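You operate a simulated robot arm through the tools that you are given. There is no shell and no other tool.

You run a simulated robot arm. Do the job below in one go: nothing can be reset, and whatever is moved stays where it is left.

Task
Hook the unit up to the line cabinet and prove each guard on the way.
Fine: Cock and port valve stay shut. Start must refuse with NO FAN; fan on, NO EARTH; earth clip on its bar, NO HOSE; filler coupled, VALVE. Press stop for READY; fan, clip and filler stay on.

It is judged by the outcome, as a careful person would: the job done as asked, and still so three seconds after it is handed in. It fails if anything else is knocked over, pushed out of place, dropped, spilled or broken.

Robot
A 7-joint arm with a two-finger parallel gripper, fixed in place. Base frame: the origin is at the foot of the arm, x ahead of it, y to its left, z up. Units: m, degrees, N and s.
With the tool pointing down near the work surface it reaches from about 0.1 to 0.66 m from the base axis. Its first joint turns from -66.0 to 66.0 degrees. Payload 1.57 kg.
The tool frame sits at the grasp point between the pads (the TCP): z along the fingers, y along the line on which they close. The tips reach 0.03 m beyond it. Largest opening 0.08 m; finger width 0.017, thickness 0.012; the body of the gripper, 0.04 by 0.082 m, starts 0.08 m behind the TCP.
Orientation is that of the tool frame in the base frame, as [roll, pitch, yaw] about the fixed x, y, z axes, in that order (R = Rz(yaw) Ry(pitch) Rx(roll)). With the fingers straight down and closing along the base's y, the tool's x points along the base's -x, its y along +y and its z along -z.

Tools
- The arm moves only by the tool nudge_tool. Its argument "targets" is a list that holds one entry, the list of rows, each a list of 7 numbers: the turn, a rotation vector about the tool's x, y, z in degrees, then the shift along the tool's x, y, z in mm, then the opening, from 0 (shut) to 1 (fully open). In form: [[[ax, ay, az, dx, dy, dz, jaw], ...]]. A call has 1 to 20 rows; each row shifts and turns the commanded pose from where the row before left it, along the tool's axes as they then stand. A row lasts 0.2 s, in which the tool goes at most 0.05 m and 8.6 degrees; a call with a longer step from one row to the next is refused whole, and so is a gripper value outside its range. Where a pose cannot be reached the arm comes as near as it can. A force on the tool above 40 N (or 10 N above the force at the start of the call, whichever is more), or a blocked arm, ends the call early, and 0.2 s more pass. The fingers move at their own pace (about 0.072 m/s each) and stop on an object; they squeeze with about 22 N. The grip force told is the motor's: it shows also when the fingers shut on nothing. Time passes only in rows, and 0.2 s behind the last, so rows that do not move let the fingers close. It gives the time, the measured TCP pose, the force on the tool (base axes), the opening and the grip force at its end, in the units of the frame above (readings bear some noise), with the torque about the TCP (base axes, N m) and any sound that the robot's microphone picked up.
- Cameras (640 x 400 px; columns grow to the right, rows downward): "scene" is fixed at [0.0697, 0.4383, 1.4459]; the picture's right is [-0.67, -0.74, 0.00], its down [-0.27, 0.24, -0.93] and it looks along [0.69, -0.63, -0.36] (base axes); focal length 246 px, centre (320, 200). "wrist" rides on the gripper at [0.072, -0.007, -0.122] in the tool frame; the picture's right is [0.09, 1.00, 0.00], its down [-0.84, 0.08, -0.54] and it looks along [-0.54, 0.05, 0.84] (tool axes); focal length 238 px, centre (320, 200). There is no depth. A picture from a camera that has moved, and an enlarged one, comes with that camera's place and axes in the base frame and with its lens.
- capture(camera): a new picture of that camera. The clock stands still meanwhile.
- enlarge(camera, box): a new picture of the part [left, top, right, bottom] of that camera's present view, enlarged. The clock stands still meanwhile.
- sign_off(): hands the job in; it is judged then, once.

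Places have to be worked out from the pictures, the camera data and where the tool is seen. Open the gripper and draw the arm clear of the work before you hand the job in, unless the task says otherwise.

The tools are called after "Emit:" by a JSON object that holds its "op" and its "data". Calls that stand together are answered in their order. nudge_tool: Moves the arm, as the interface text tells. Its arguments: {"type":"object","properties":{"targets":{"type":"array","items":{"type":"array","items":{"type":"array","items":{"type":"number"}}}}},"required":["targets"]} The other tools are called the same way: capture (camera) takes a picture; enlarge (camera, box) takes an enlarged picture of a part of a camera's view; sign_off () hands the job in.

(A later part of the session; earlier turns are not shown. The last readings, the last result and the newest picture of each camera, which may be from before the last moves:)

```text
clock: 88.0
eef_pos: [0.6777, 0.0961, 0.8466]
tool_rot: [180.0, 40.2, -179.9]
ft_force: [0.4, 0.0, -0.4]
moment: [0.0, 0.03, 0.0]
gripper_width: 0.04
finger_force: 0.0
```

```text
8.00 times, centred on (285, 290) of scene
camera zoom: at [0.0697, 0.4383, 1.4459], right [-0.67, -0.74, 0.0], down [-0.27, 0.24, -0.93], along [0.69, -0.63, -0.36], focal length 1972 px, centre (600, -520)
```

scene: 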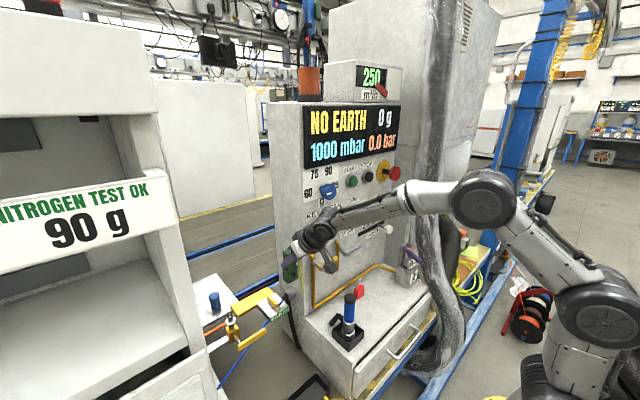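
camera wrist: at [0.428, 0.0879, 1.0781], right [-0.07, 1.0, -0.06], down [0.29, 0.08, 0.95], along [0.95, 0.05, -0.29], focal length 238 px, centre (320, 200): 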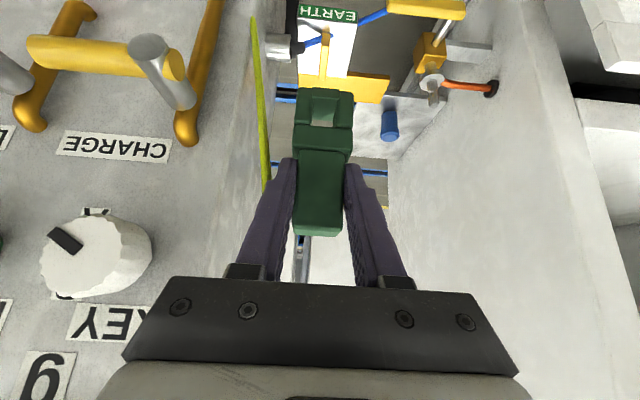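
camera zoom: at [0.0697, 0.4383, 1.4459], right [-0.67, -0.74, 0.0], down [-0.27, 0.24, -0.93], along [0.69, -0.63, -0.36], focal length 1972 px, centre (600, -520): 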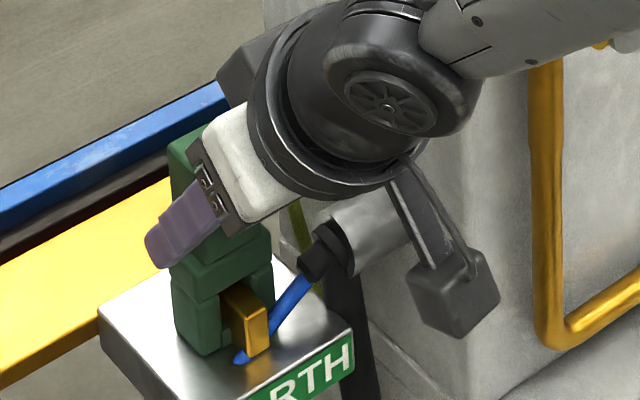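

The clip stays on the bar. I withdraw along the tool axis, rise, and go back to the centre position to turn forward for the next START test.

Emit:
{"op": "nudge_tool", "data": {"targets": [[[0, 0, 0, 0, 0, -20, 0.5], [0, 0, 0, 0, 0, -40, 0.5], [0, 0, 0, 0, 0, -40, 0.5], [0, 0, 0, 0, 0, -20, 0.5], [0, 0, 0, -23.2, 0, -27.5, 0.5], [0, 0, 0, -23.2, 0, -27.5, 0], [0, 0, 0, -23.2, 0, -27.5, 0], [0, 0, 0, -23.2, 0, -27.5, 0], [0, 0, 0, -23.2, 0, -27.5, 0], [0, 0, 0, 27.1, -19.7, -22.9, 0], [0, 0, 0, 27.1, -19.7, -22.9, 0], [0, 0, 0, 27.1, -19.7, -22.9, 0], [0, 0, 0, 27.1, -19.7, -22.9, 0], [0, 0, 0, 27.1, -19.7, -22.9, 0], [0, 0, 0, 27.1, -19.7, -22.9, 0], [0, 0, 0, 0, 0, 0, 0]]]}}

Emit:
{"op": "capture", "data": {"camera": "scene"}}

Emit:
{"op": "enlarge", "data": {"camera": "scene", "box": [215, 255, 315, 335]}}

```text
clock: 91.4
eef_pos: [0.3871, -0.0218, 1.1193]
tool_rot: [179.9, 40.3, 180.0]
ft_force: [-0.4, 0.2, 0.1]
moment: [-0.03, 0.0, -0.03]
gripper_width: 0.0
finger_force: 21.4
```

```text
taken
```

scene: 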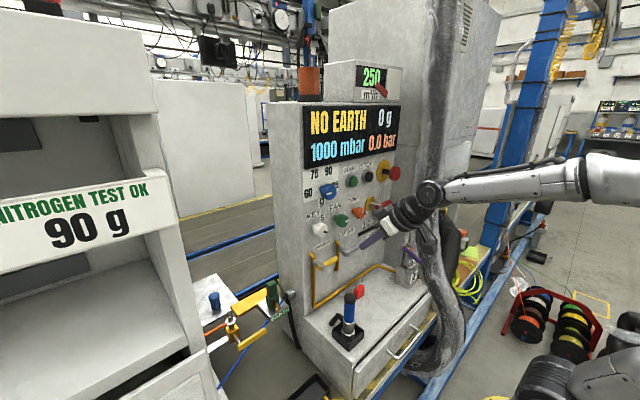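

```text
5.00 times, centred on (265, 295) of scene
camera zoom: at [0.0697, 0.4383, 1.4459], right [-0.67, -0.74, 0.0], down [-0.27, 0.24, -0.93], along [0.69, -0.63, -0.36], focal length 1233 px, centre (595, -275)
```

zoom: 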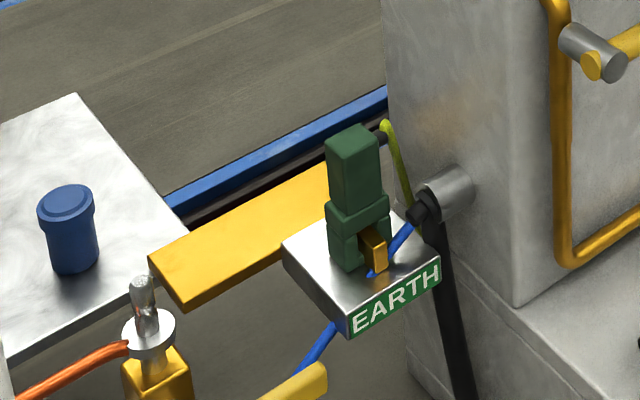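

The clip sits upright on the bar. I turn the tool to forward here.

Emit:
{"op": "nudge_tool", "data": {"targets": [[[0, -8.3, 0, 0, 0, 0, 0], [0, -8.3, 0, 0, 0, 0, 0], [0, -8.3, 0, 0, 0, 0, 0], [0, -8.3, 0, 0, 0, 0, 0], [0, -8.3, 0, 0, 0, 0, 0], [0, -8.2, 0, 0, 0, 0, 0], [0, 0, 0, 0, 0, 0, 0]]]}}

```text
clock: 93.0
eef_pos: [0.39, -0.0082, 1.115]
tool_rot: [169.1, 85.5, 172.7]
ft_force: [0.5, -0.4, 1.2]
moment: [-0.01, 0.02, 0.01]
gripper_width: 0.0003
finger_force: 21.4
out of reach, approached as far as the arm can: row 5, 6
```

Nearly forward (about 5° off). I move toward START and then correct the residual angle there.

Emit:
{"op": "nudge_tool", "data": {"targets": [[[0, 0, 0, -15.4, -38, 6, 0], [0, 0, 0, -15.4, -38, 6, 0], [0, 0, 0, -15.4, -38, 6, 0], [0, 0, 0, -15.4, -38, 6, 0], [0, 0, 0, -15.4, -38, 6, 0], [3.6, -4.4, 0, 0, 0, 0, 0], [0, 0, 0, 0, 0, 0, 0]]]}}

Emit:
{"op": "capture", "data": {"camera": "wrist"}}

Emit:
{"op": "capture", "data": {"camera": "scene"}}

```text
clock: 94.6
eef_pos: [0.4361, -0.1987, 1.186]
tool_rot: [104.1, 89.3, 104.0]
ft_force: [0.1, 0.1, 0.6]
moment: [0.01, 0.03, 0.02]
gripper_width: 0.0
finger_force: 21.2
```

```text
taken
camera wrist: at [0.316, -0.2038, 1.1157], right [0.0, 1.0, -0.08], down [-0.54, 0.07, 0.84], along [0.84, 0.04, 0.54], focal length 238 px, centre (320, 200)
```

wrist: 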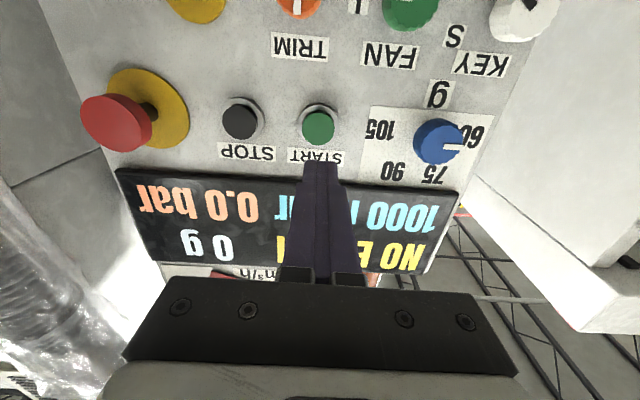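

```text
taken
```

scene: 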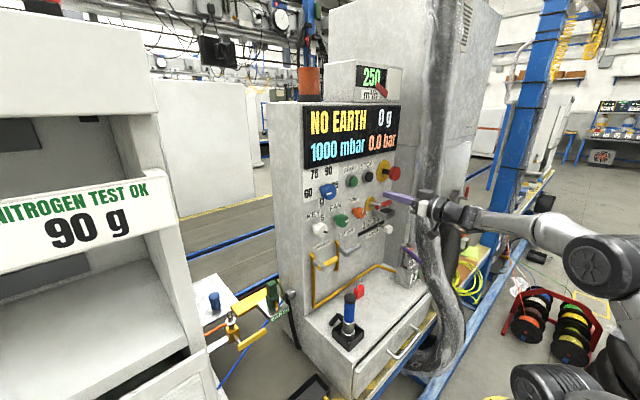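

Facing START, 6 mm low; I correct and press.

Emit:
{"op": "nudge_tool", "data": {"targets": [[[0, 0, 0, -6, 1, 40, 0], [0, 0, 0, 0, 0, 45, 0], [0, 0, 0, 0, 0, 25, 0], [0, 0, 0, 0, 0, 8, 0], [0, 0, 0, 0, 0, 5, 0], [0, 0, 0, 0, 0, 4, 0], [0, 0, 0, 0, 0, 4, 0], [0, 0, 0, 0, 0, 1.5, 0]]]}}

Emit:
{"op": "enlarge", "data": {"camera": "scene", "box": [290, 50, 430, 250]}}

```text
clock: 96.4
eef_pos: [0.5682, -0.1968, 1.1923]
tool_rot: [104.6, 89.2, 104.6]
ft_force: [-25.1, 5.2, -0.1]
moment: [0.01, -0.01, 0.15]
gripper_width: 0.0
finger_force: 21.7
heard: click
```

```text
2.00 times, centred on (360, 150) of scene
camera zoom: at [0.0688, 0.4384, 1.4458], right [-0.67, -0.74, 0.0], down [-0.27, 0.24, -0.93], along [0.69, -0.63, -0.36], focal length 493 px, centre (240, 300)
```

zoom: 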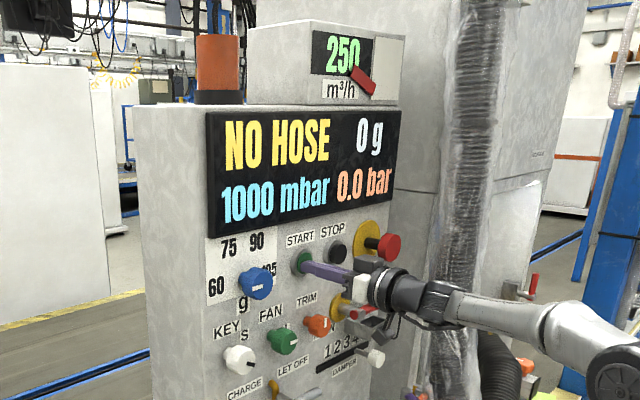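

NO HOSE confirmed. I back off, return to the centre position and tilt down again for the filler.

Emit:
{"op": "nudge_tool", "data": {"targets": [[[0, 0, 0, 0, 0, -30, 0], [0, 0, 0, 0, 0, -45, 0], [0, 0, 0, 0, 0, -45, 0], [0, 0, 0, 15.6, 35.4, -12, 0], [0, 0, 0, 15.6, 35.4, -12, 0], [0, 0, 0, 15.6, 35.4, -12, 0], [0, 0, 0, 15.6, 35.4, -12, 0], [0, 0, 0, 15.6, 35.4, -12, 0], [0, 0, 0, 0, 0, 0, 0.3], [0, 8.5, 0, 0, 0, 0, 0.5], [0, 8.5, 0, 0, 0, 0, 1], [0, 8.5, 0, 0, 0, 0, 1], [0, 8.5, 0, 0, 0, 0, 1], [0, 8.5, 0, 0, 0, 0, 1], [0, 8.5, 0, 0, 0, 0, 1], [0, 0, 0, 0, 0, 0, 1]]]}}

Emit:
{"op": "capture", "data": {"camera": "scene"}}

Emit:
{"op": "capture", "data": {"camera": "wrist"}}

```text
clock: 99.8
eef_pos: [0.3894, -0.0105, 1.1224]
tool_rot: [177.2, 43.4, 179.7]
ft_force: [0.3, -1.3, 0.3]
moment: [0.01, 0.01, 0.04]
gripper_width: 0.0801
finger_force: 0.1
out of reach, approached as far as the arm can: row 14
```

```text
taken
```

scene: 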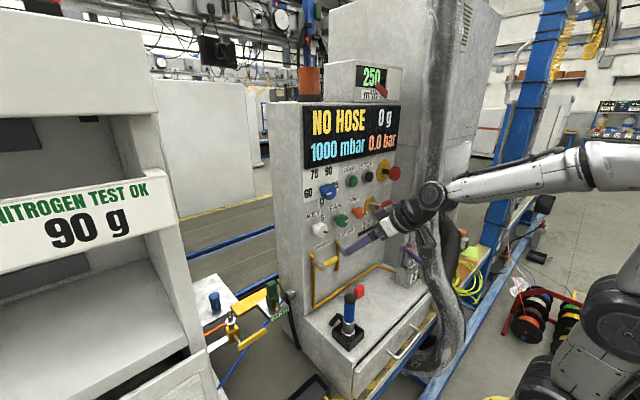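

```text
taken
camera wrist: at [0.2558, -0.0224, 1.162], right [-0.09, 1.0, -0.03], down [0.23, 0.05, 0.97], along [0.97, 0.08, -0.24], focal length 238 px, centre (320, 200)
```

wrist: 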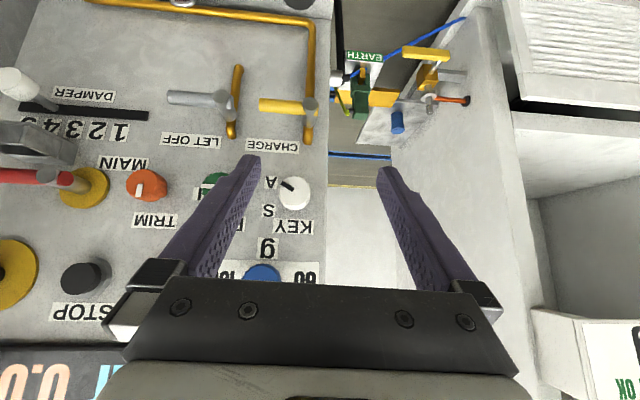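

Only one row was limited in passing. I continue to vertical to confirm the wrist is in its good branch.

Emit:
{"op": "nudge_tool", "data": {"targets": [[[1.4, 8.5, 0, 0, 0, 0, 1], [1.4, 8.5, 0, 0, 0, 0, 1], [0, 8.5, 0, 0, 0, 0, 1], [0, 0, 0, 0, 0, 0, 1]]]}}

Emit:
{"op": "capture", "data": {"camera": "scene"}}

```text
clock: 100.8
eef_pos: [0.3917, -0.011, 1.1225]
tool_rot: [-179.6, 18.0, -179.9]
ft_force: [-0.5, -0.8, 0.1]
moment: [-0.01, 0.01, -0.01]
gripper_width: 0.0799
finger_force: 0.0
```

```text
taken
```

scene: 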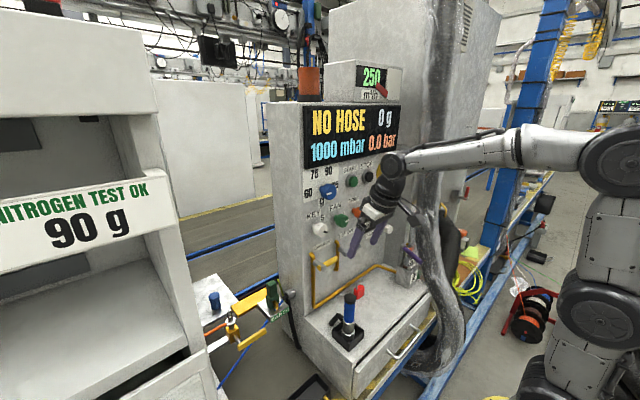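

Good branch confirmed. Now I set the 40° tilt and move in front of the filler to measure it.

Emit:
{"op": "nudge_tool", "data": {"targets": [[[-0.4, -7.4, 0, 0, 0, 0, 1], [0, -7.4, 0, 0, 0, 0, 1], [0, -7.3, 0, 0, 0, 0, 1], [0, 0, 0, 31.8, -5.2, 24.7, 1], [0, 0, 0, 31.8, -5.2, 24.7, 1], [0, 0, 0, 31.8, -5.2, 24.7, 1], [0, 0, 0, 31.8, -5.2, 24.7, 1], [0, 0, 0, 0, 0, 0, 1]]]}}

Emit:
{"op": "capture", "data": {"camera": "wrist"}}

Emit:
{"op": "enlarge", "data": {"camera": "wrist", "box": [260, 0, 400, 180]}}

Emit:
{"op": "enlarge", "data": {"camera": "scene", "box": [315, 270, 395, 360]}}

```text
clock: 102.6
eef_pos: [0.358, -0.0313, 0.9659]
tool_rot: [-179.9, 40.2, -179.9]
ft_force: [-0.7, 0.2, 0.0]
moment: [0.0, -0.01, -0.02]
gripper_width: 0.0801
finger_force: 0.1
```

```text
taken
camera wrist: at [0.2254, -0.0384, 1.0131], right [-0.07, 1.0, -0.06], down [0.29, 0.08, 0.95], along [0.95, 0.05, -0.29], focal length 238 px, centre (320, 200)
```

wrist: 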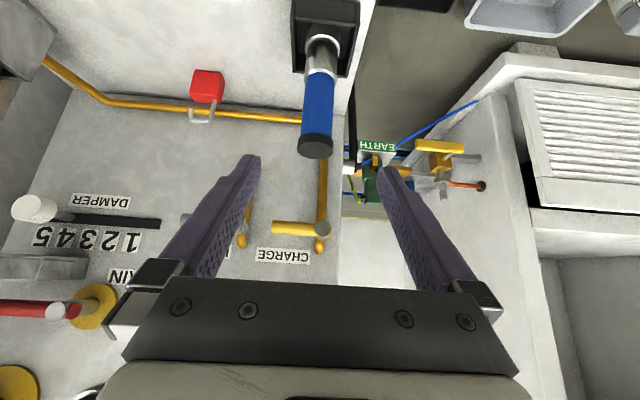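

```text
2.22 times, centred on (330, 90) of wrist
camera zoom: at [0.2254, -0.0384, 1.0131], right [-0.07, 1.0, -0.06], down [0.29, 0.08, 0.95], along [0.95, 0.05, -0.29], focal length 530 px, centre (298, 444)
```

zoom: 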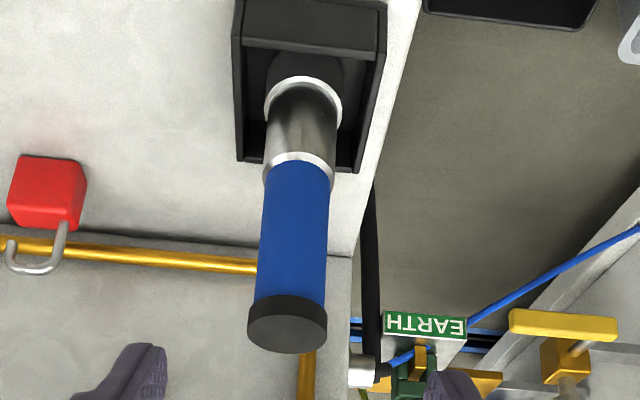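

```text
4.44 times, centred on (355, 315) of scene
camera zoom: at [0.0697, 0.4383, 1.4459], right [-0.67, -0.74, 0.0], down [-0.27, 0.24, -0.93], along [0.69, -0.63, -0.36], focal length 1096 px, centre (164, -311)
```

zoom: 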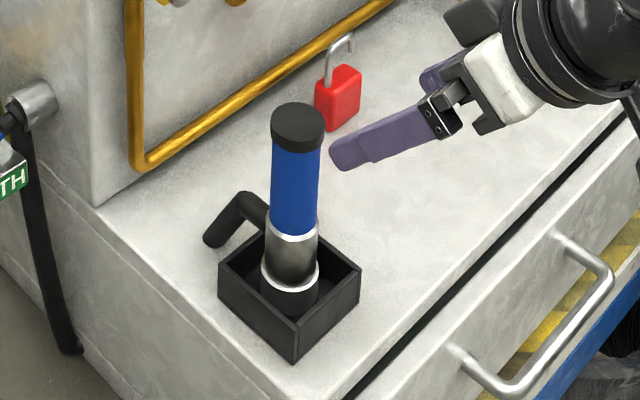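

Filler axis is at ≈(0.454,-0.036), top z≈0.89, blue grip z 0.80–0.88. I slide the open fingers along the tool axis to straddle the blue part.

Emit:
{"op": "nudge_tool", "data": {"targets": [[[0, 0, 0, 1.7, -1.2, 38, 1], [0, 0, 0, 1.7, -1.2, 38, 1], [0, 0, 0, 1.7, -1.2, 38, 1], [0, 0, 0, 1.6, -1.1, 30, 1], [0, 0, 0, 0, 0, 12.6, 1], [0, 0, 0, 0, 0, 0, 1]]]}}

Emit:
{"op": "capture", "data": {"camera": "wrist"}}

Emit:
{"op": "enlarge", "data": {"camera": "scene", "box": [315, 270, 395, 360]}}

```text
clock: 104.0
eef_pos: [0.4504, -0.035, 0.8417]
tool_rot: [-180.0, 40.0, -179.9]
ft_force: [0.6, 0.4, 0.1]
moment: [0.03, -0.03, -0.03]
gripper_width: 0.0802
finger_force: 0.1
```

```text
taken
camera wrist: at [0.3189, -0.043, 0.8887], right [-0.07, 1.0, -0.06], down [0.29, 0.08, 0.95], along [0.95, 0.05, -0.3], focal length 238 px, centre (320, 200)
```

wrist: 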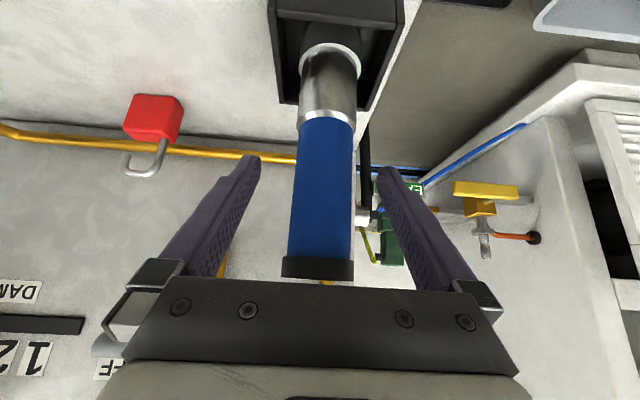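

```text
4.44 times, centred on (355, 315) of scene
camera zoom: at [0.0697, 0.4383, 1.4459], right [-0.67, -0.74, 0.0], down [-0.27, 0.24, -0.93], along [0.69, -0.63, -0.36], focal length 1096 px, centre (164, -311)
```

zoom: 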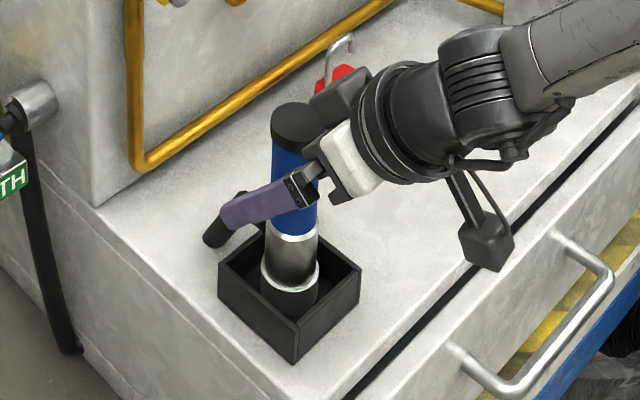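

The blue barrel is centred between the fingers. I close on it.

Emit:
{"op": "nudge_tool", "data": {"targets": [[[0, 0, 0, 0, -0.5, 0, 0.5], [0, 0, 0, 0, 0, 0, 0], [0, 0, 0, 0, 0, 0, 0], [0, 0, 0, 0, 0, 0, 0], [0, 0, 0, 0, 0, 0, 0]]]}}

Emit:
{"op": "enlarge", "data": {"camera": "scene", "box": [315, 270, 395, 360]}}

Emit:
{"op": "capture", "data": {"camera": "wrist"}}

```text
clock: 105.2
eef_pos: [0.4513, -0.0373, 0.8423]
tool_rot: [180.0, 40.1, -179.9]
ft_force: [0.0, 1.2, 0.4]
moment: [0.14, -0.04, 0.0]
gripper_width: 0.0339
finger_force: 21.9
```

```text
4.44 times, centred on (355, 315) of scene
camera zoom: at [0.0697, 0.4383, 1.4458], right [-0.67, -0.74, 0.0], down [-0.27, 0.24, -0.93], along [0.69, -0.63, -0.36], focal length 1096 px, centre (164, -311)
```

zoom: 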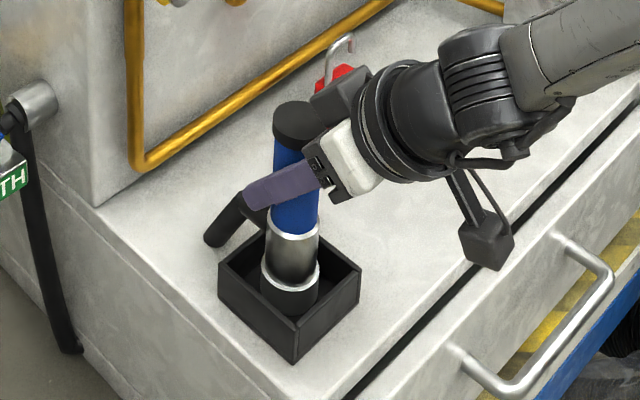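

```text
taken
camera wrist: at [0.3191, -0.0434, 0.8892], right [-0.07, 1.0, -0.06], down [0.29, 0.08, 0.95], along [0.95, 0.05, -0.29], focal length 238 px, centre (320, 200)
```

wrist: 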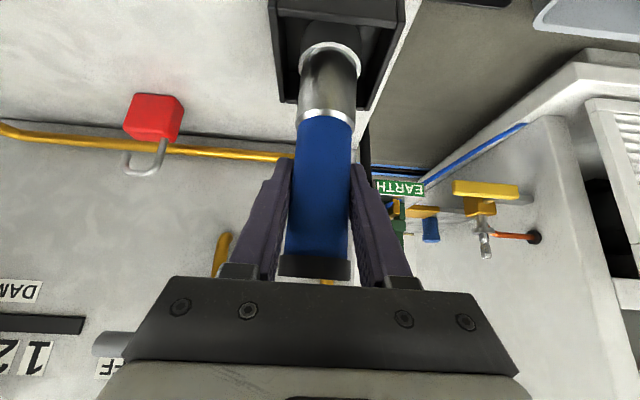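

Gripped (33.9 mm) and upright. I lift slowly straight up out of the holder.

Emit:
{"op": "nudge_tool", "data": {"targets": [[[0, 0, 0, -6.5, 0, -7.6, 0], [0, 0, 0, -12.9, 0, -15.3, 0], [0, 0, 0, -19.4, 0, -22.9, 0], [0, 0, 0, -25.8, 0, -30.6, 0], [0, 0, 0, 0, 0, 0, 0]]]}}

Emit:
{"op": "enlarge", "data": {"camera": "scene", "box": [275, 230, 395, 360]}}

Emit:
{"op": "capture", "data": {"camera": "wrist"}}

```text
clock: 106.4
eef_pos: [0.4509, -0.0372, 0.9397]
tool_rot: [-179.9, 40.0, -179.8]
ft_force: [0.2, 0.4, -2.9]
moment: [0.0, 0.02, 0.0]
gripper_width: 0.0336
finger_force: 22.1
```

```text
3.08 times, centred on (335, 295) of scene
camera zoom: at [0.0697, 0.4383, 1.4459], right [-0.67, -0.74, 0.0], down [-0.27, 0.24, -0.93], along [0.69, -0.63, -0.36], focal length 758 px, centre (274, -92)
```

zoom: 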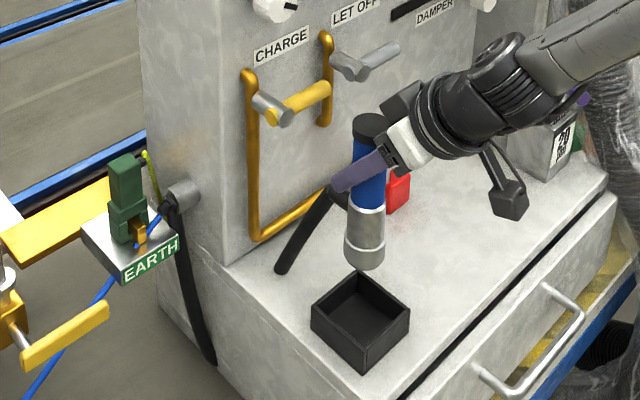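

```text
taken
camera wrist: at [0.3196, -0.0435, 0.9874], right [-0.07, 1.0, -0.06], down [0.29, 0.08, 0.95], along [0.95, 0.05, -0.3], focal length 238 px, centre (320, 200)
```

wrist: 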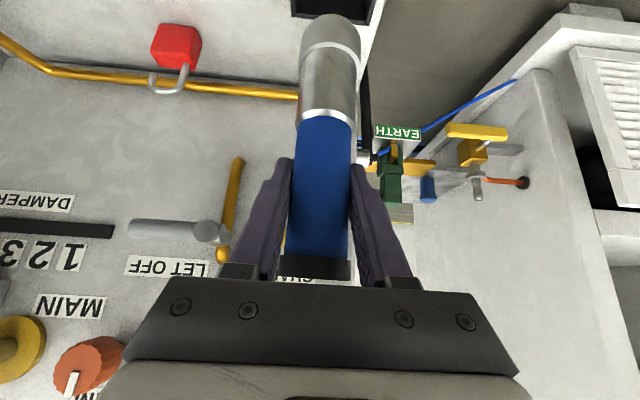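

The filler is free of its holder, hose trailing. I raise it and move over to y≈0.13, x≈0.53 to survey the port nipple precisely from there.

Emit:
{"op": "nudge_tool", "data": {"targets": [[[0, 0, 0, -19.4, 0, -22.9, 0], [0, 0, 0, -19.4, 0, -22.9, 0], [0, 0, 0, -19.4, 0, -22.9, 0], [0, 0, 0, 0, 34, 0, 0], [0, 0, 0, 0, 34, 0, 0], [0, 0, 0, 0, 34, 0, 0], [0, 0, 0, 0, 34, 0, 0], [0, 0, 0, 0, 34, 0, 0], [0, 0, 0, -30.5, 0, 25.8, 0], [0, 0, 0, -30.5, 0, 25.8, 0], [0, 0, 0, 0, 0, 0, 0]]]}}

Emit:
{"op": "capture", "data": {"camera": "wrist"}}

Emit:
{"op": "capture", "data": {"camera": "scene"}}

Emit:
{"op": "enlarge", "data": {"camera": "scene", "box": [215, 295, 265, 345]}}

```text
clock: 108.8
eef_pos: [0.5316, 0.1338, 1.0323]
tool_rot: [-179.9, 40.1, -179.9]
ft_force: [-0.5, 0.5, -2.6]
moment: [-0.01, 0.0, -0.01]
gripper_width: 0.0338
finger_force: 22.0
```

```text
taken
camera wrist: at [0.401, 0.1271, 1.0795], right [-0.07, 1.0, -0.06], down [0.29, 0.08, 0.95], along [0.95, 0.05, -0.3], focal length 238 px, centre (320, 200)
```

wrist: 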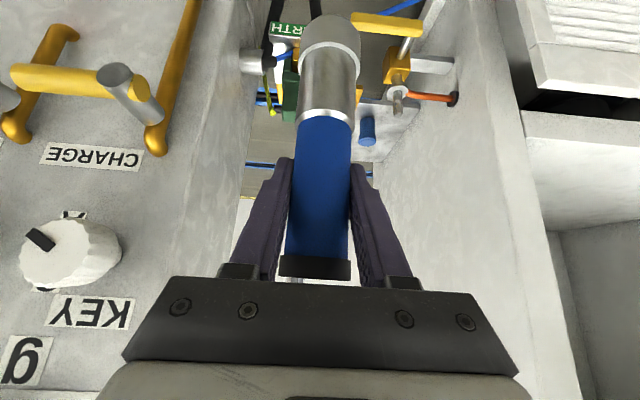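

```text
taken
```

scene: 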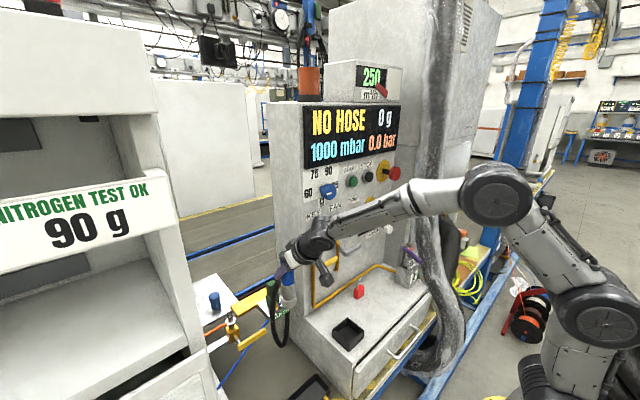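

```text
8.00 times, centred on (240, 320) of scene
camera zoom: at [0.0698, 0.4383, 1.4458], right [-0.67, -0.74, 0.0], down [-0.27, 0.24, -0.93], along [0.69, -0.63, -0.36], focal length 1972 px, centre (960, -760)
```

zoom: 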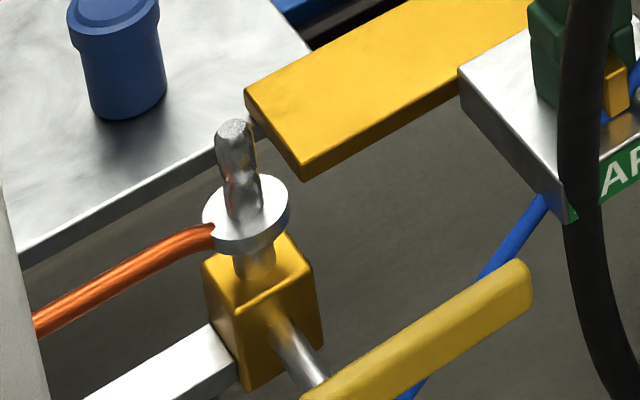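

I zoom the wrist view on the nipple for precise triangulation.

Emit:
{"op": "enlarge", "data": {"camera": "wrist", "box": [360, 50, 440, 130]}}

Emit:
{"op": "enlarge", "data": {"camera": "wrist", "box": [280, 0, 380, 100]}}

```text
5.00 times, centred on (400, 90) of wrist
camera zoom: at [0.401, 0.1271, 1.0795], right [-0.07, 1.0, -0.06], down [0.29, 0.08, 0.95], along [0.95, 0.05, -0.3], focal length 1192 px, centre (-80, 750)
```

zoom: 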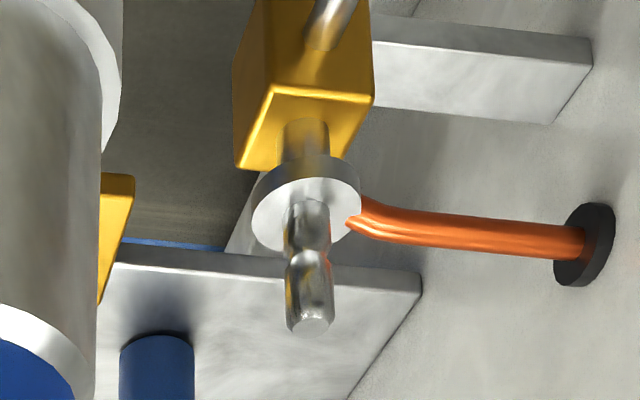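

```text
4.00 times, centred on (330, 50) of wrist
camera zoom: at [0.401, 0.1271, 1.0795], right [-0.07, 1.0, -0.06], down [0.29, 0.08, 0.95], along [0.95, 0.05, -0.3], focal length 953 px, centre (280, 800)
```

zoom: 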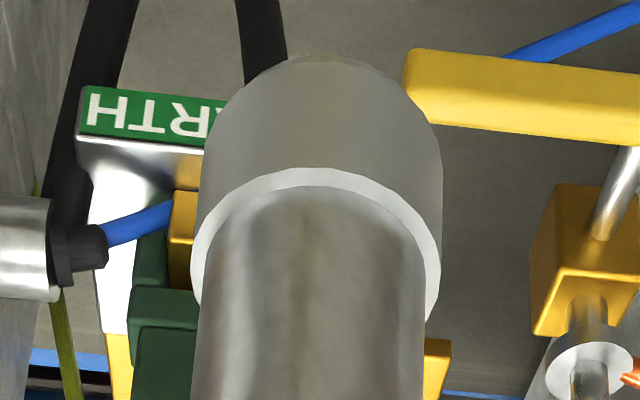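

Triangulation puts the nipple tip at ≈(0.694,0.250,0.848) with its flange ~41 mm lower. I bring the filler beside it (same x, 7 cm to the right) for a precise close-range comparison.

Emit:
{"op": "nudge_tool", "data": {"targets": [[[0, 0, 0, -20.1, 9.2, 25.3, 0], [0, 0, 0, -20.1, 9.2, 25.3, 0], [0, 0, 0, -20.1, 9.2, 25.3, 0], [0, 0, 0, -20.1, 9.2, 25.3, 0], [0, 0, 0, -20.1, 9.2, 25.3, 0], [0, 0, 0, 0, 0, 0, 0]]]}}

Emit:
{"op": "capture", "data": {"camera": "wrist"}}

Emit:
{"op": "enlarge", "data": {"camera": "wrist", "box": [290, 0, 450, 100]}}

Emit:
{"op": "enlarge", "data": {"camera": "scene", "box": [205, 250, 305, 350]}}

```text
clock: 110.2
eef_pos: [0.6921, 0.1785, 0.9991]
tool_rot: [-179.9, 40.0, -180.0]
ft_force: [-0.2, -0.3, -2.7]
moment: [-0.01, -0.03, 0.02]
gripper_width: 0.0337
finger_force: 21.7
```

```text
taken
camera wrist: at [0.5598, 0.1725, 1.0463], right [-0.07, 1.0, -0.06], down [0.29, 0.08, 0.95], along [0.95, 0.05, -0.3], focal length 238 px, centre (320, 200)
```

wrist: 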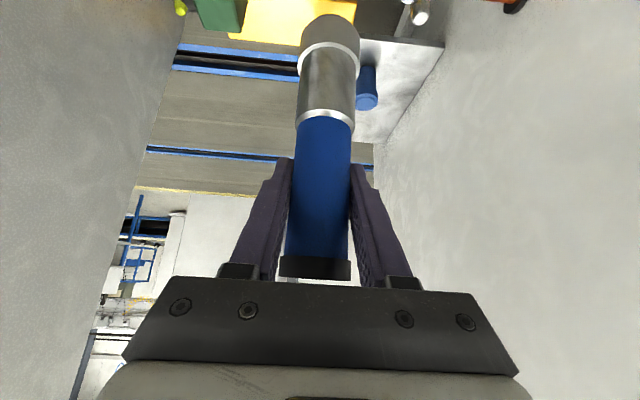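

```text
4.00 times, centred on (370, 50) of wrist
camera zoom: at [0.5598, 0.1725, 1.0463], right [-0.07, 1.0, -0.06], down [0.29, 0.08, 0.95], along [0.95, 0.05, -0.3], focal length 953 px, centre (120, 800)
```

zoom: 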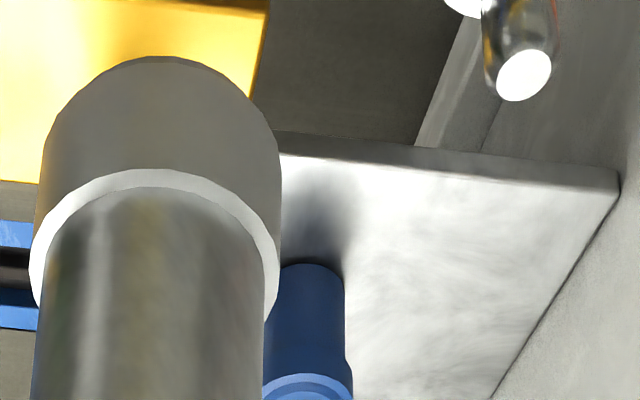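

```text
4.00 times, centred on (255, 300) of scene
camera zoom: at [0.0698, 0.4383, 1.4458], right [-0.67, -0.74, 0.0], down [-0.27, 0.24, -0.93], along [0.69, -0.63, -0.36], focal length 986 px, centre (580, -200)
```

zoom: 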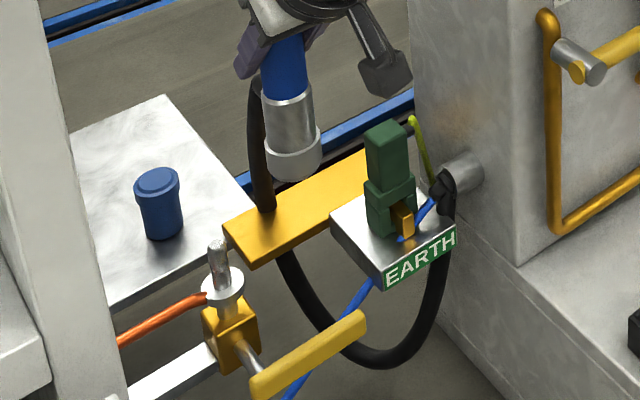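

Refined: nipple axis ≈(0.693,0.250), tip 0.848; filler axis is ≈1.4 mm ahead of the TCP. I shift 71 mm left to stand directly above the nipple, 28 mm clear.

Emit:
{"op": "nudge_tool", "data": {"targets": [[[0, 0, 0, 0.7, 25, -0.6, 0], [0, 0, 0, 0.7, 25, -0.6, 0], [0, 0, 0, 0, 20.8, 0, 0], [0, 0, 0, 0, 0, 0, 0], [0, 0, 0, 0, 0, 0, 0]]]}}

Emit:
{"op": "capture", "data": {"camera": "wrist"}}

Emit:
{"op": "enlarge", "data": {"camera": "scene", "box": [215, 260, 275, 330]}}

Emit:
{"op": "enlarge", "data": {"camera": "wrist", "box": [270, 0, 390, 80]}}

```text
clock: 111.4
eef_pos: [0.6888, 0.25, 0.9976]
tool_rot: [-179.9, 40.1, -179.9]
ft_force: [-0.2, -0.1, -3.1]
moment: [-0.06, -0.02, -0.02]
gripper_width: 0.034
finger_force: 22.5
```

```text
taken
camera wrist: at [0.5569, 0.2433, 1.0453], right [-0.07, 1.0, -0.06], down [0.29, 0.08, 0.95], along [0.95, 0.05, -0.3], focal length 238 px, centre (320, 200)
```

wrist: 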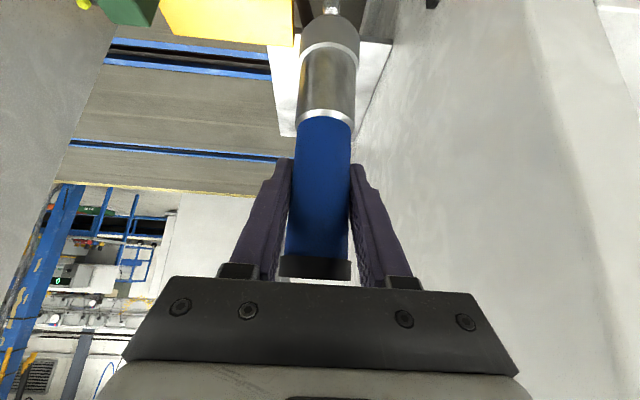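

```text
5.71 times, centred on (245, 295) of scene
camera zoom: at [0.0697, 0.4383, 1.4458], right [-0.67, -0.74, 0.0], down [-0.27, 0.24, -0.93], along [0.69, -0.63, -0.36], focal length 1409 px, centre (749, -343)
```

zoom: 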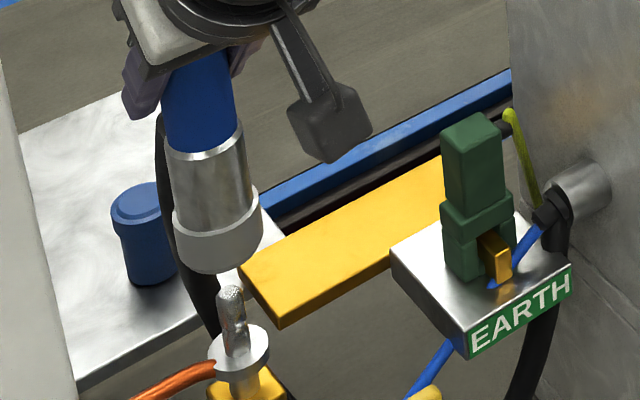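

```text
5.00 times, centred on (330, 40) of wrist
camera zoom: at [0.5569, 0.2433, 1.0453], right [-0.07, 1.0, -0.06], down [0.29, 0.08, 0.95], along [0.95, 0.05, -0.3], focal length 1192 px, centre (270, 1000)
```

zoom: 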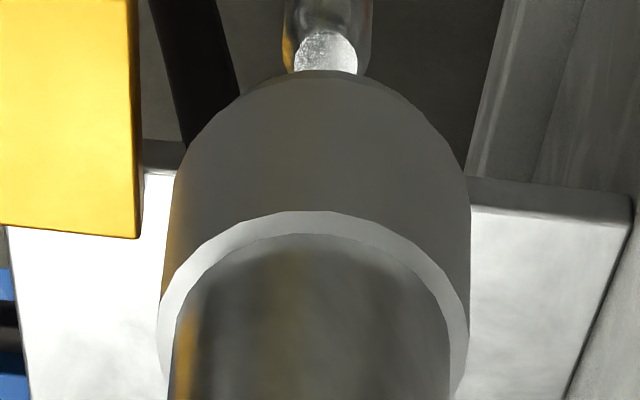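

Wrist view shows good lateral alignment; I double-check with a high-zoom scene view of filler bottom and nipple.

Emit:
{"op": "enlarge", "data": {"camera": "scene", "box": [228, 275, 268, 325]}}

Emit:
{"op": "enlarge", "data": {"camera": "wrist", "box": [290, 0, 370, 50]}}

```text
8.00 times, centred on (248, 300) of scene
camera zoom: at [0.0697, 0.4383, 1.4458], right [-0.67, -0.74, 0.0], down [-0.27, 0.24, -0.93], along [0.69, -0.63, -0.36], focal length 1972 px, centre (896, -600)
```

zoom: 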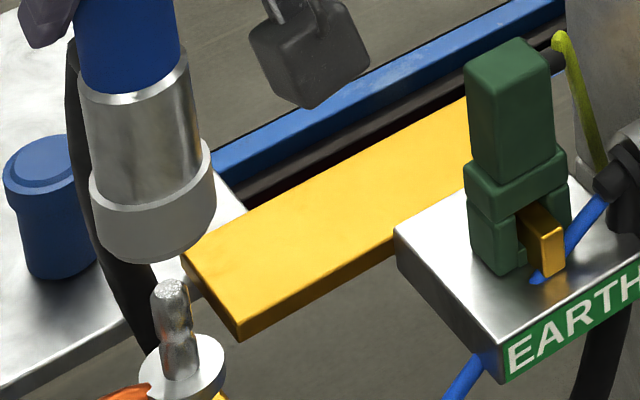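

```text
8.00 times, centred on (330, 25) of wrist
camera zoom: at [0.5569, 0.2433, 1.0453], right [-0.07, 1.0, -0.06], down [0.29, 0.08, 0.95], along [0.95, 0.05, -0.3], focal length 1907 px, centre (240, 1600)
```

zoom: 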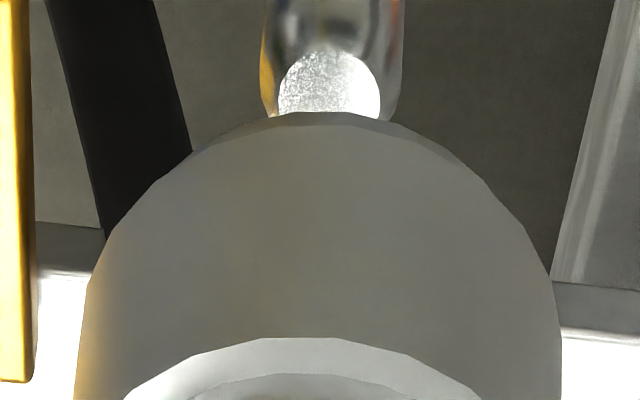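

Slightly uncertain in x; I zoom in even more on filler bottom and nipple in the scene view to measure both edges.

Emit:
{"op": "enlarge", "data": {"camera": "scene", "box": [228, 286, 256, 322]}}

```text
11.11 times, centred on (242, 304) of scene
camera zoom: at [0.0697, 0.4383, 1.4458], right [-0.67, -0.74, 0.0], down [-0.27, 0.24, -0.93], along [0.69, -0.63, -0.36], focal length 2739 px, centre (1187, -956)
```

zoom: 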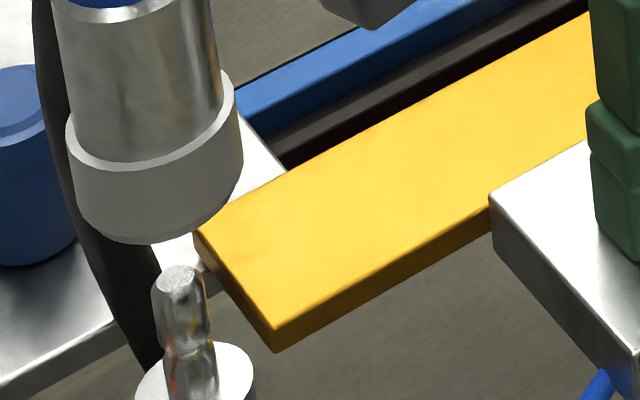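

Measured misalignment is about 1 mm. I correct it and descend 30 mm, to just above the nipple tip.

Emit:
{"op": "nudge_tool", "data": {"targets": [[[0, 0, 0, 0.6, -0.3, -0.5, 0], [0, 0, 0, 6.4, 0, 7.6, 0], [0, 0, 0, 6.4, 0, 7.6, 0], [0, 0, 0, 6.4, 0, 7.6, 0], [0, 0, 0, 0, 0, 0, 0]]]}}

Emit:
{"op": "enlarge", "data": {"camera": "scene", "box": [228, 286, 256, 322]}}

Emit:
{"op": "enlarge", "data": {"camera": "wrist", "box": [290, 0, 370, 50]}}

```text
clock: 112.6
eef_pos: [0.6881, 0.2495, 0.9678]
tool_rot: [-180.0, 40.2, -179.9]
ft_force: [-0.2, -0.1, -3.4]
moment: [0.0, 0.01, 0.02]
gripper_width: 0.0335
finger_force: 22.1
```

```text
11.11 times, centred on (242, 304) of scene
camera zoom: at [0.0697, 0.4383, 1.4458], right [-0.67, -0.74, 0.0], down [-0.27, 0.24, -0.93], along [0.69, -0.63, -0.36], focal length 2739 px, centre (1187, -956)
```

zoom: 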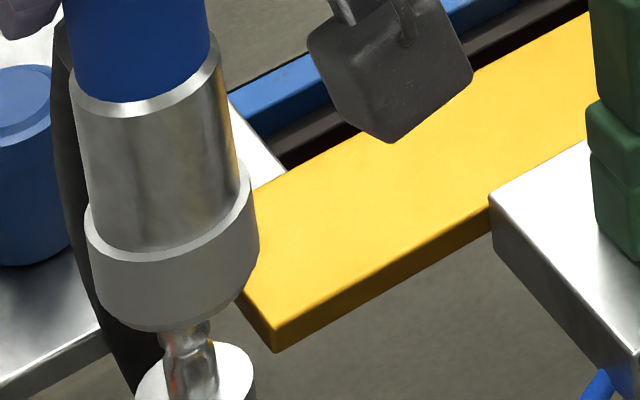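

```text
8.00 times, centred on (330, 25) of wrist
camera zoom: at [0.5556, 0.2431, 1.0156], right [-0.07, 1.0, -0.06], down [0.29, 0.08, 0.95], along [0.95, 0.05, -0.3], focal length 1907 px, centre (240, 1600)
```

zoom: 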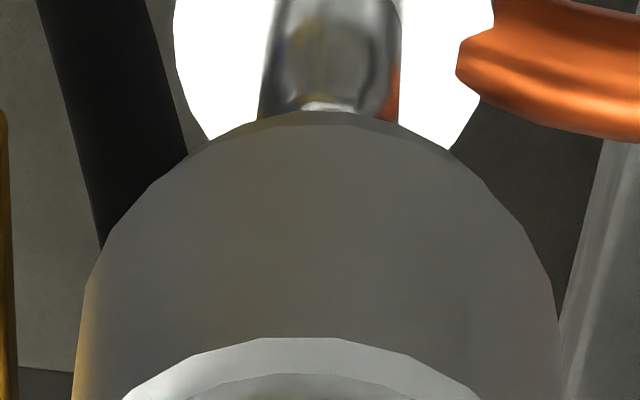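

Bottom of the filler is about at the tip's height, no contact force yet. I keep going down in small steps.

Emit:
{"op": "nudge_tool", "data": {"targets": [[[0, 0, 0, 1.93, 0, 2.3, 0], [0, 0, 0, 1.93, 0, 2.3, 0], [0, 0, 0, 1.93, 0, 2.3, 0], [0, 0, 0, 0, 0, 0, 0]]]}}

Emit:
{"op": "nudge_tool", "data": {"targets": [[[0, 0, 0, 1.93, 0, 2.3, 0], [0, 0, 0, 1.93, 0, 2.3, 0], [0, 0, 0, 0, 0, 0, 0]]]}}

Emit:
{"op": "enlarge", "data": {"camera": "scene", "box": [228, 286, 256, 322]}}

Emit:
{"op": "enlarge", "data": {"camera": "wrist", "box": [290, 0, 370, 50]}}

```text
clock: 113.6
eef_pos: [0.6889, 0.251, 0.9653]
tool_rot: [179.7, 40.7, -179.9]
ft_force: [-4.5, -4.6, 17.8]
moment: [-0.53, 0.46, -0.02]
gripper_width: 0.034
finger_force: 21.9
```

```text
clock: 114.4
eef_pos: [0.6891, 0.2513, 0.9655]
tool_rot: [179.4, 41.1, 179.8]
ft_force: [-2.4, -4.5, 28.6]
moment: [-0.37, 0.13, -0.01]
gripper_width: 0.0338
finger_force: 22.3
```

```text
11.11 times, centred on (242, 304) of scene
camera zoom: at [0.069, 0.4379, 1.446], right [-0.67, -0.74, 0.0], down [-0.27, 0.24, -0.93], along [0.69, -0.63, -0.36], focal length 2739 px, centre (1187, -956)
```

zoom: 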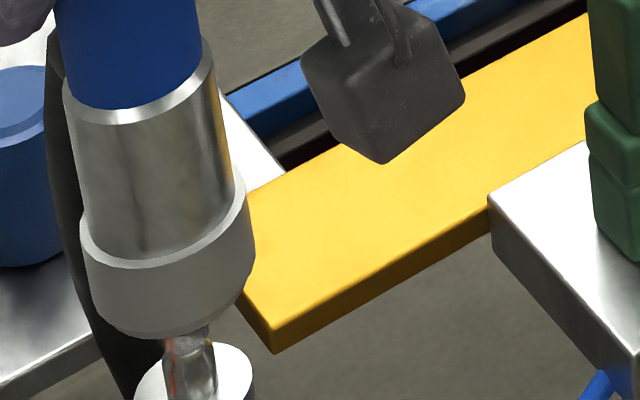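

```text
8.00 times, centred on (330, 25) of wrist
camera zoom: at [0.5573, 0.2443, 1.01], right [-0.07, 1.0, -0.05], down [0.27, 0.07, 0.96], along [0.96, 0.06, -0.28], focal length 1907 px, centre (240, 1600)
```

zoom: 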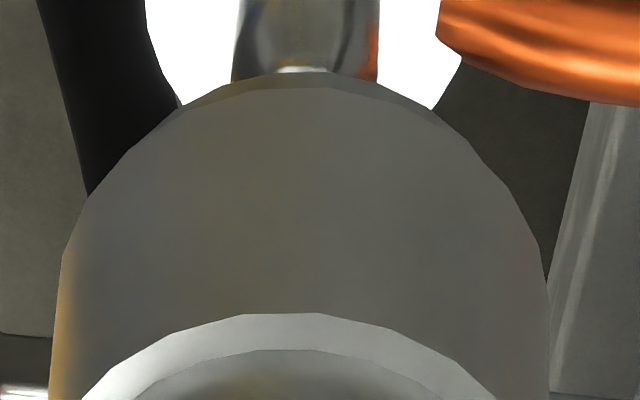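

Contact with ~18–28 N on the nipple tip but no entry – slightly off-centre; the torque indicates the nipple lies a little toward +x. I raise 20 mm to unload and re-measure.

Emit:
{"op": "nudge_tool", "data": {"targets": [[[0, 0, 0, -6.4, 0, -7.6, 0], [0, 0, 0, -6.4, 0, -7.6, 0], [0, 0, 0, -6.4, 0, -7.6, 0], [0, 0, 0, -6.4, 0, -7.6, 0], [0, 0, 0, 0, 0, 0, 0], [0, 0, 0, 0, 0, 0, 0]]]}}

Emit:
{"op": "capture", "data": {"camera": "wrist"}}

Emit:
{"op": "enlarge", "data": {"camera": "wrist", "box": [290, 0, 370, 50]}}

Emit:
{"op": "enlarge", "data": {"camera": "scene", "box": [225, 270, 261, 320]}}

```text
clock: 115.8
eef_pos: [0.6886, 0.2512, 0.9931]
tool_rot: [-180.0, 40.1, -179.9]
ft_force: [-0.4, 0.3, -2.8]
moment: [0.02, 0.03, 0.01]
gripper_width: 0.034
finger_force: 22.5
```

```text
taken
camera wrist: at [0.5569, 0.2435, 1.0408], right [-0.07, 1.0, -0.06], down [0.29, 0.08, 0.95], along [0.95, 0.05, -0.3], focal length 238 px, centre (320, 200)
```

wrist: 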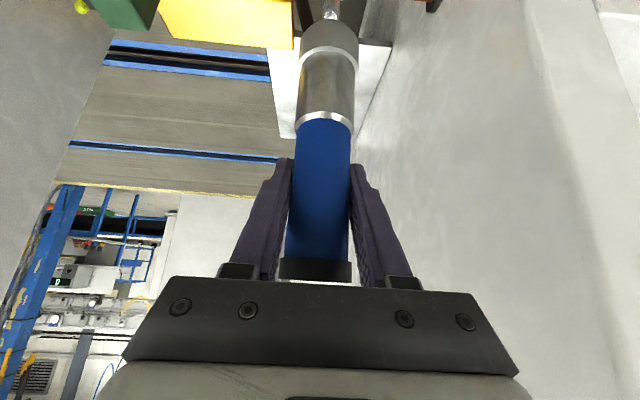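

```text
8.00 times, centred on (330, 25) of wrist
camera zoom: at [0.5569, 0.2435, 1.0408], right [-0.07, 1.0, -0.06], down [0.29, 0.08, 0.95], along [0.95, 0.05, -0.3], focal length 1907 px, centre (240, 1600)
```

zoom: 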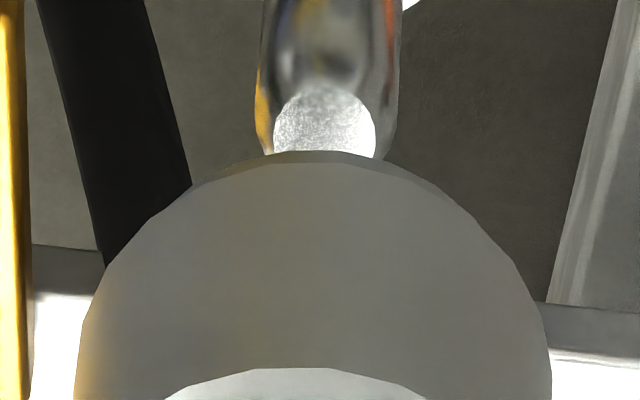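

```text
8.00 times, centred on (243, 295) of scene
camera zoom: at [0.0697, 0.4383, 1.4458], right [-0.67, -0.74, 0.0], down [-0.27, 0.24, -0.93], along [0.69, -0.63, -0.36], focal length 1972 px, centre (936, -560)
```

zoom: 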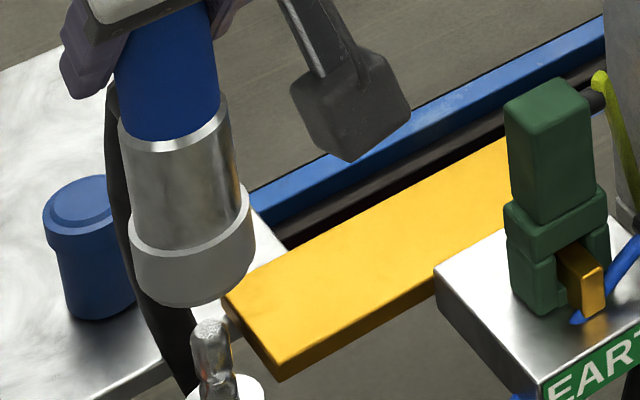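

The filler shifted slightly in the grip. I take the same zoom as before to quantify the change.

Emit:
{"op": "enlarge", "data": {"camera": "wrist", "box": [270, 0, 390, 80]}}

Emit:
{"op": "enlarge", "data": {"camera": "wrist", "box": [270, 90, 390, 290]}}

Emit:
{"op": "enlarge", "data": {"camera": "scene", "box": [215, 260, 275, 330]}}

```text
5.00 times, centred on (330, 40) of wrist
camera zoom: at [0.5569, 0.2435, 1.0408], right [-0.07, 1.0, -0.06], down [0.29, 0.08, 0.95], along [0.95, 0.05, -0.3], focal length 1192 px, centre (270, 1000)
```

zoom: 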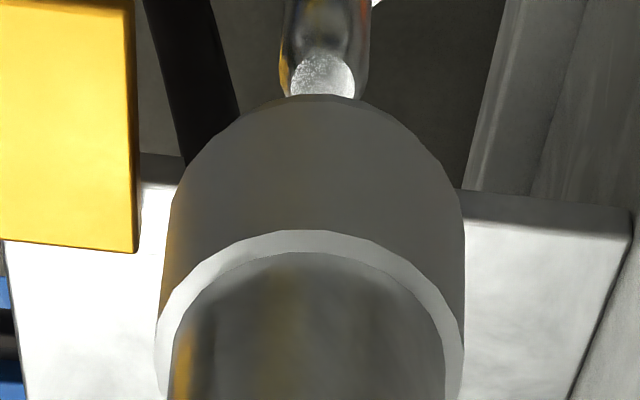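

```text
2.00 times, centred on (330, 190) of wrist
camera zoom: at [0.5569, 0.2435, 1.0408], right [-0.07, 1.0, -0.06], down [0.29, 0.08, 0.95], along [0.95, 0.05, -0.3], focal length 477 px, centre (300, 220)
```

zoom: 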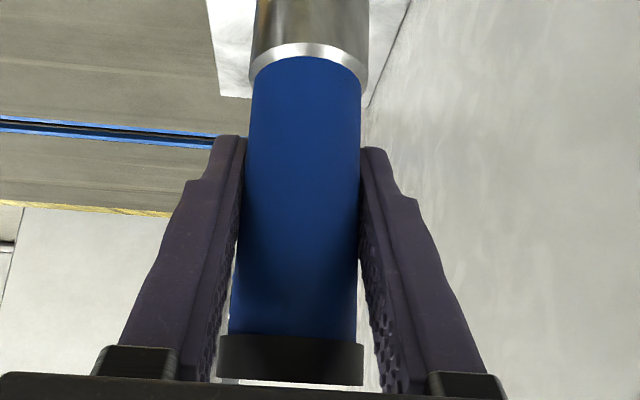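

```text
5.71 times, centred on (245, 295) of scene
camera zoom: at [0.0697, 0.4383, 1.4458], right [-0.67, -0.74, 0.0], down [-0.27, 0.24, -0.93], along [0.69, -0.63, -0.36], focal length 1409 px, centre (749, -343)
```

zoom: 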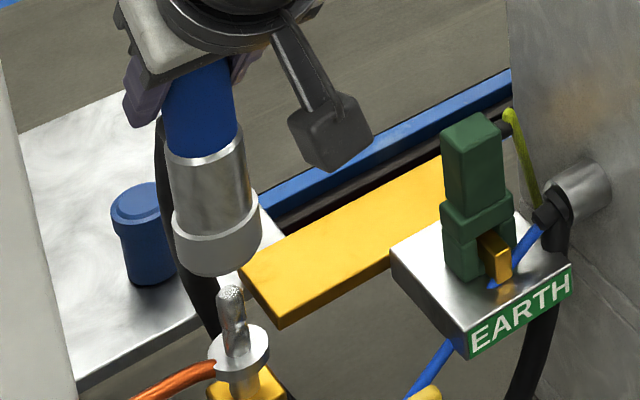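

The filler slid up ~2.4 mm and leaned ~0.9° in the grip. I correct the lean and the ~1 mm offsets, then come down gently to touch.

Emit:
{"op": "nudge_tool", "data": {"targets": [[[0, 0.9, 0, -0.2, -0.7, 0.2, 0], [0, 0, 0, 6.3, 0, 7.75, 0], [0, 0, 0, 6.3, 0, 7.75, 0], [0, 0, 0, 5, 0, 6.2, 0], [0, 0, 0, 0, 0, 0, 0]]]}}

Emit:
{"op": "enlarge", "data": {"camera": "wrist", "box": [290, 0, 370, 50]}}

Emit:
{"op": "enlarge", "data": {"camera": "scene", "box": [228, 286, 256, 322]}}

```text
clock: 117.0
eef_pos: [0.6891, 0.2497, 0.965]
tool_rot: [-180.0, 39.2, -179.9]
ft_force: [-0.3, 0.1, -3.0]
moment: [-0.02, -0.03, -0.02]
gripper_width: 0.0338
finger_force: 22.0
```

```text
8.00 times, centred on (330, 25) of wrist
camera zoom: at [0.5576, 0.2429, 1.0148], right [-0.07, 1.0, -0.06], down [0.31, 0.08, 0.95], along [0.95, 0.05, -0.31], focal length 1907 px, centre (240, 1600)
```

zoom: 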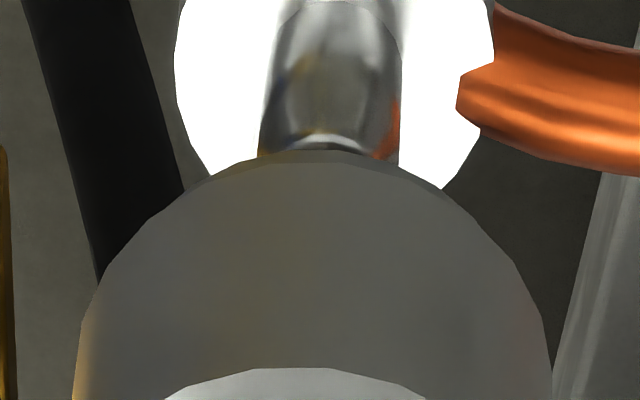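

```text
11.11 times, centred on (242, 304) of scene
camera zoom: at [0.0697, 0.4383, 1.4458], right [-0.67, -0.74, 0.0], down [-0.27, 0.24, -0.93], along [0.69, -0.63, -0.36], focal length 2739 px, centre (1187, -956)
```

zoom: 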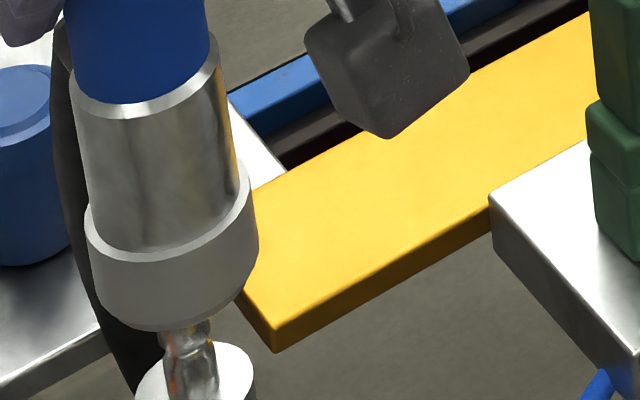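

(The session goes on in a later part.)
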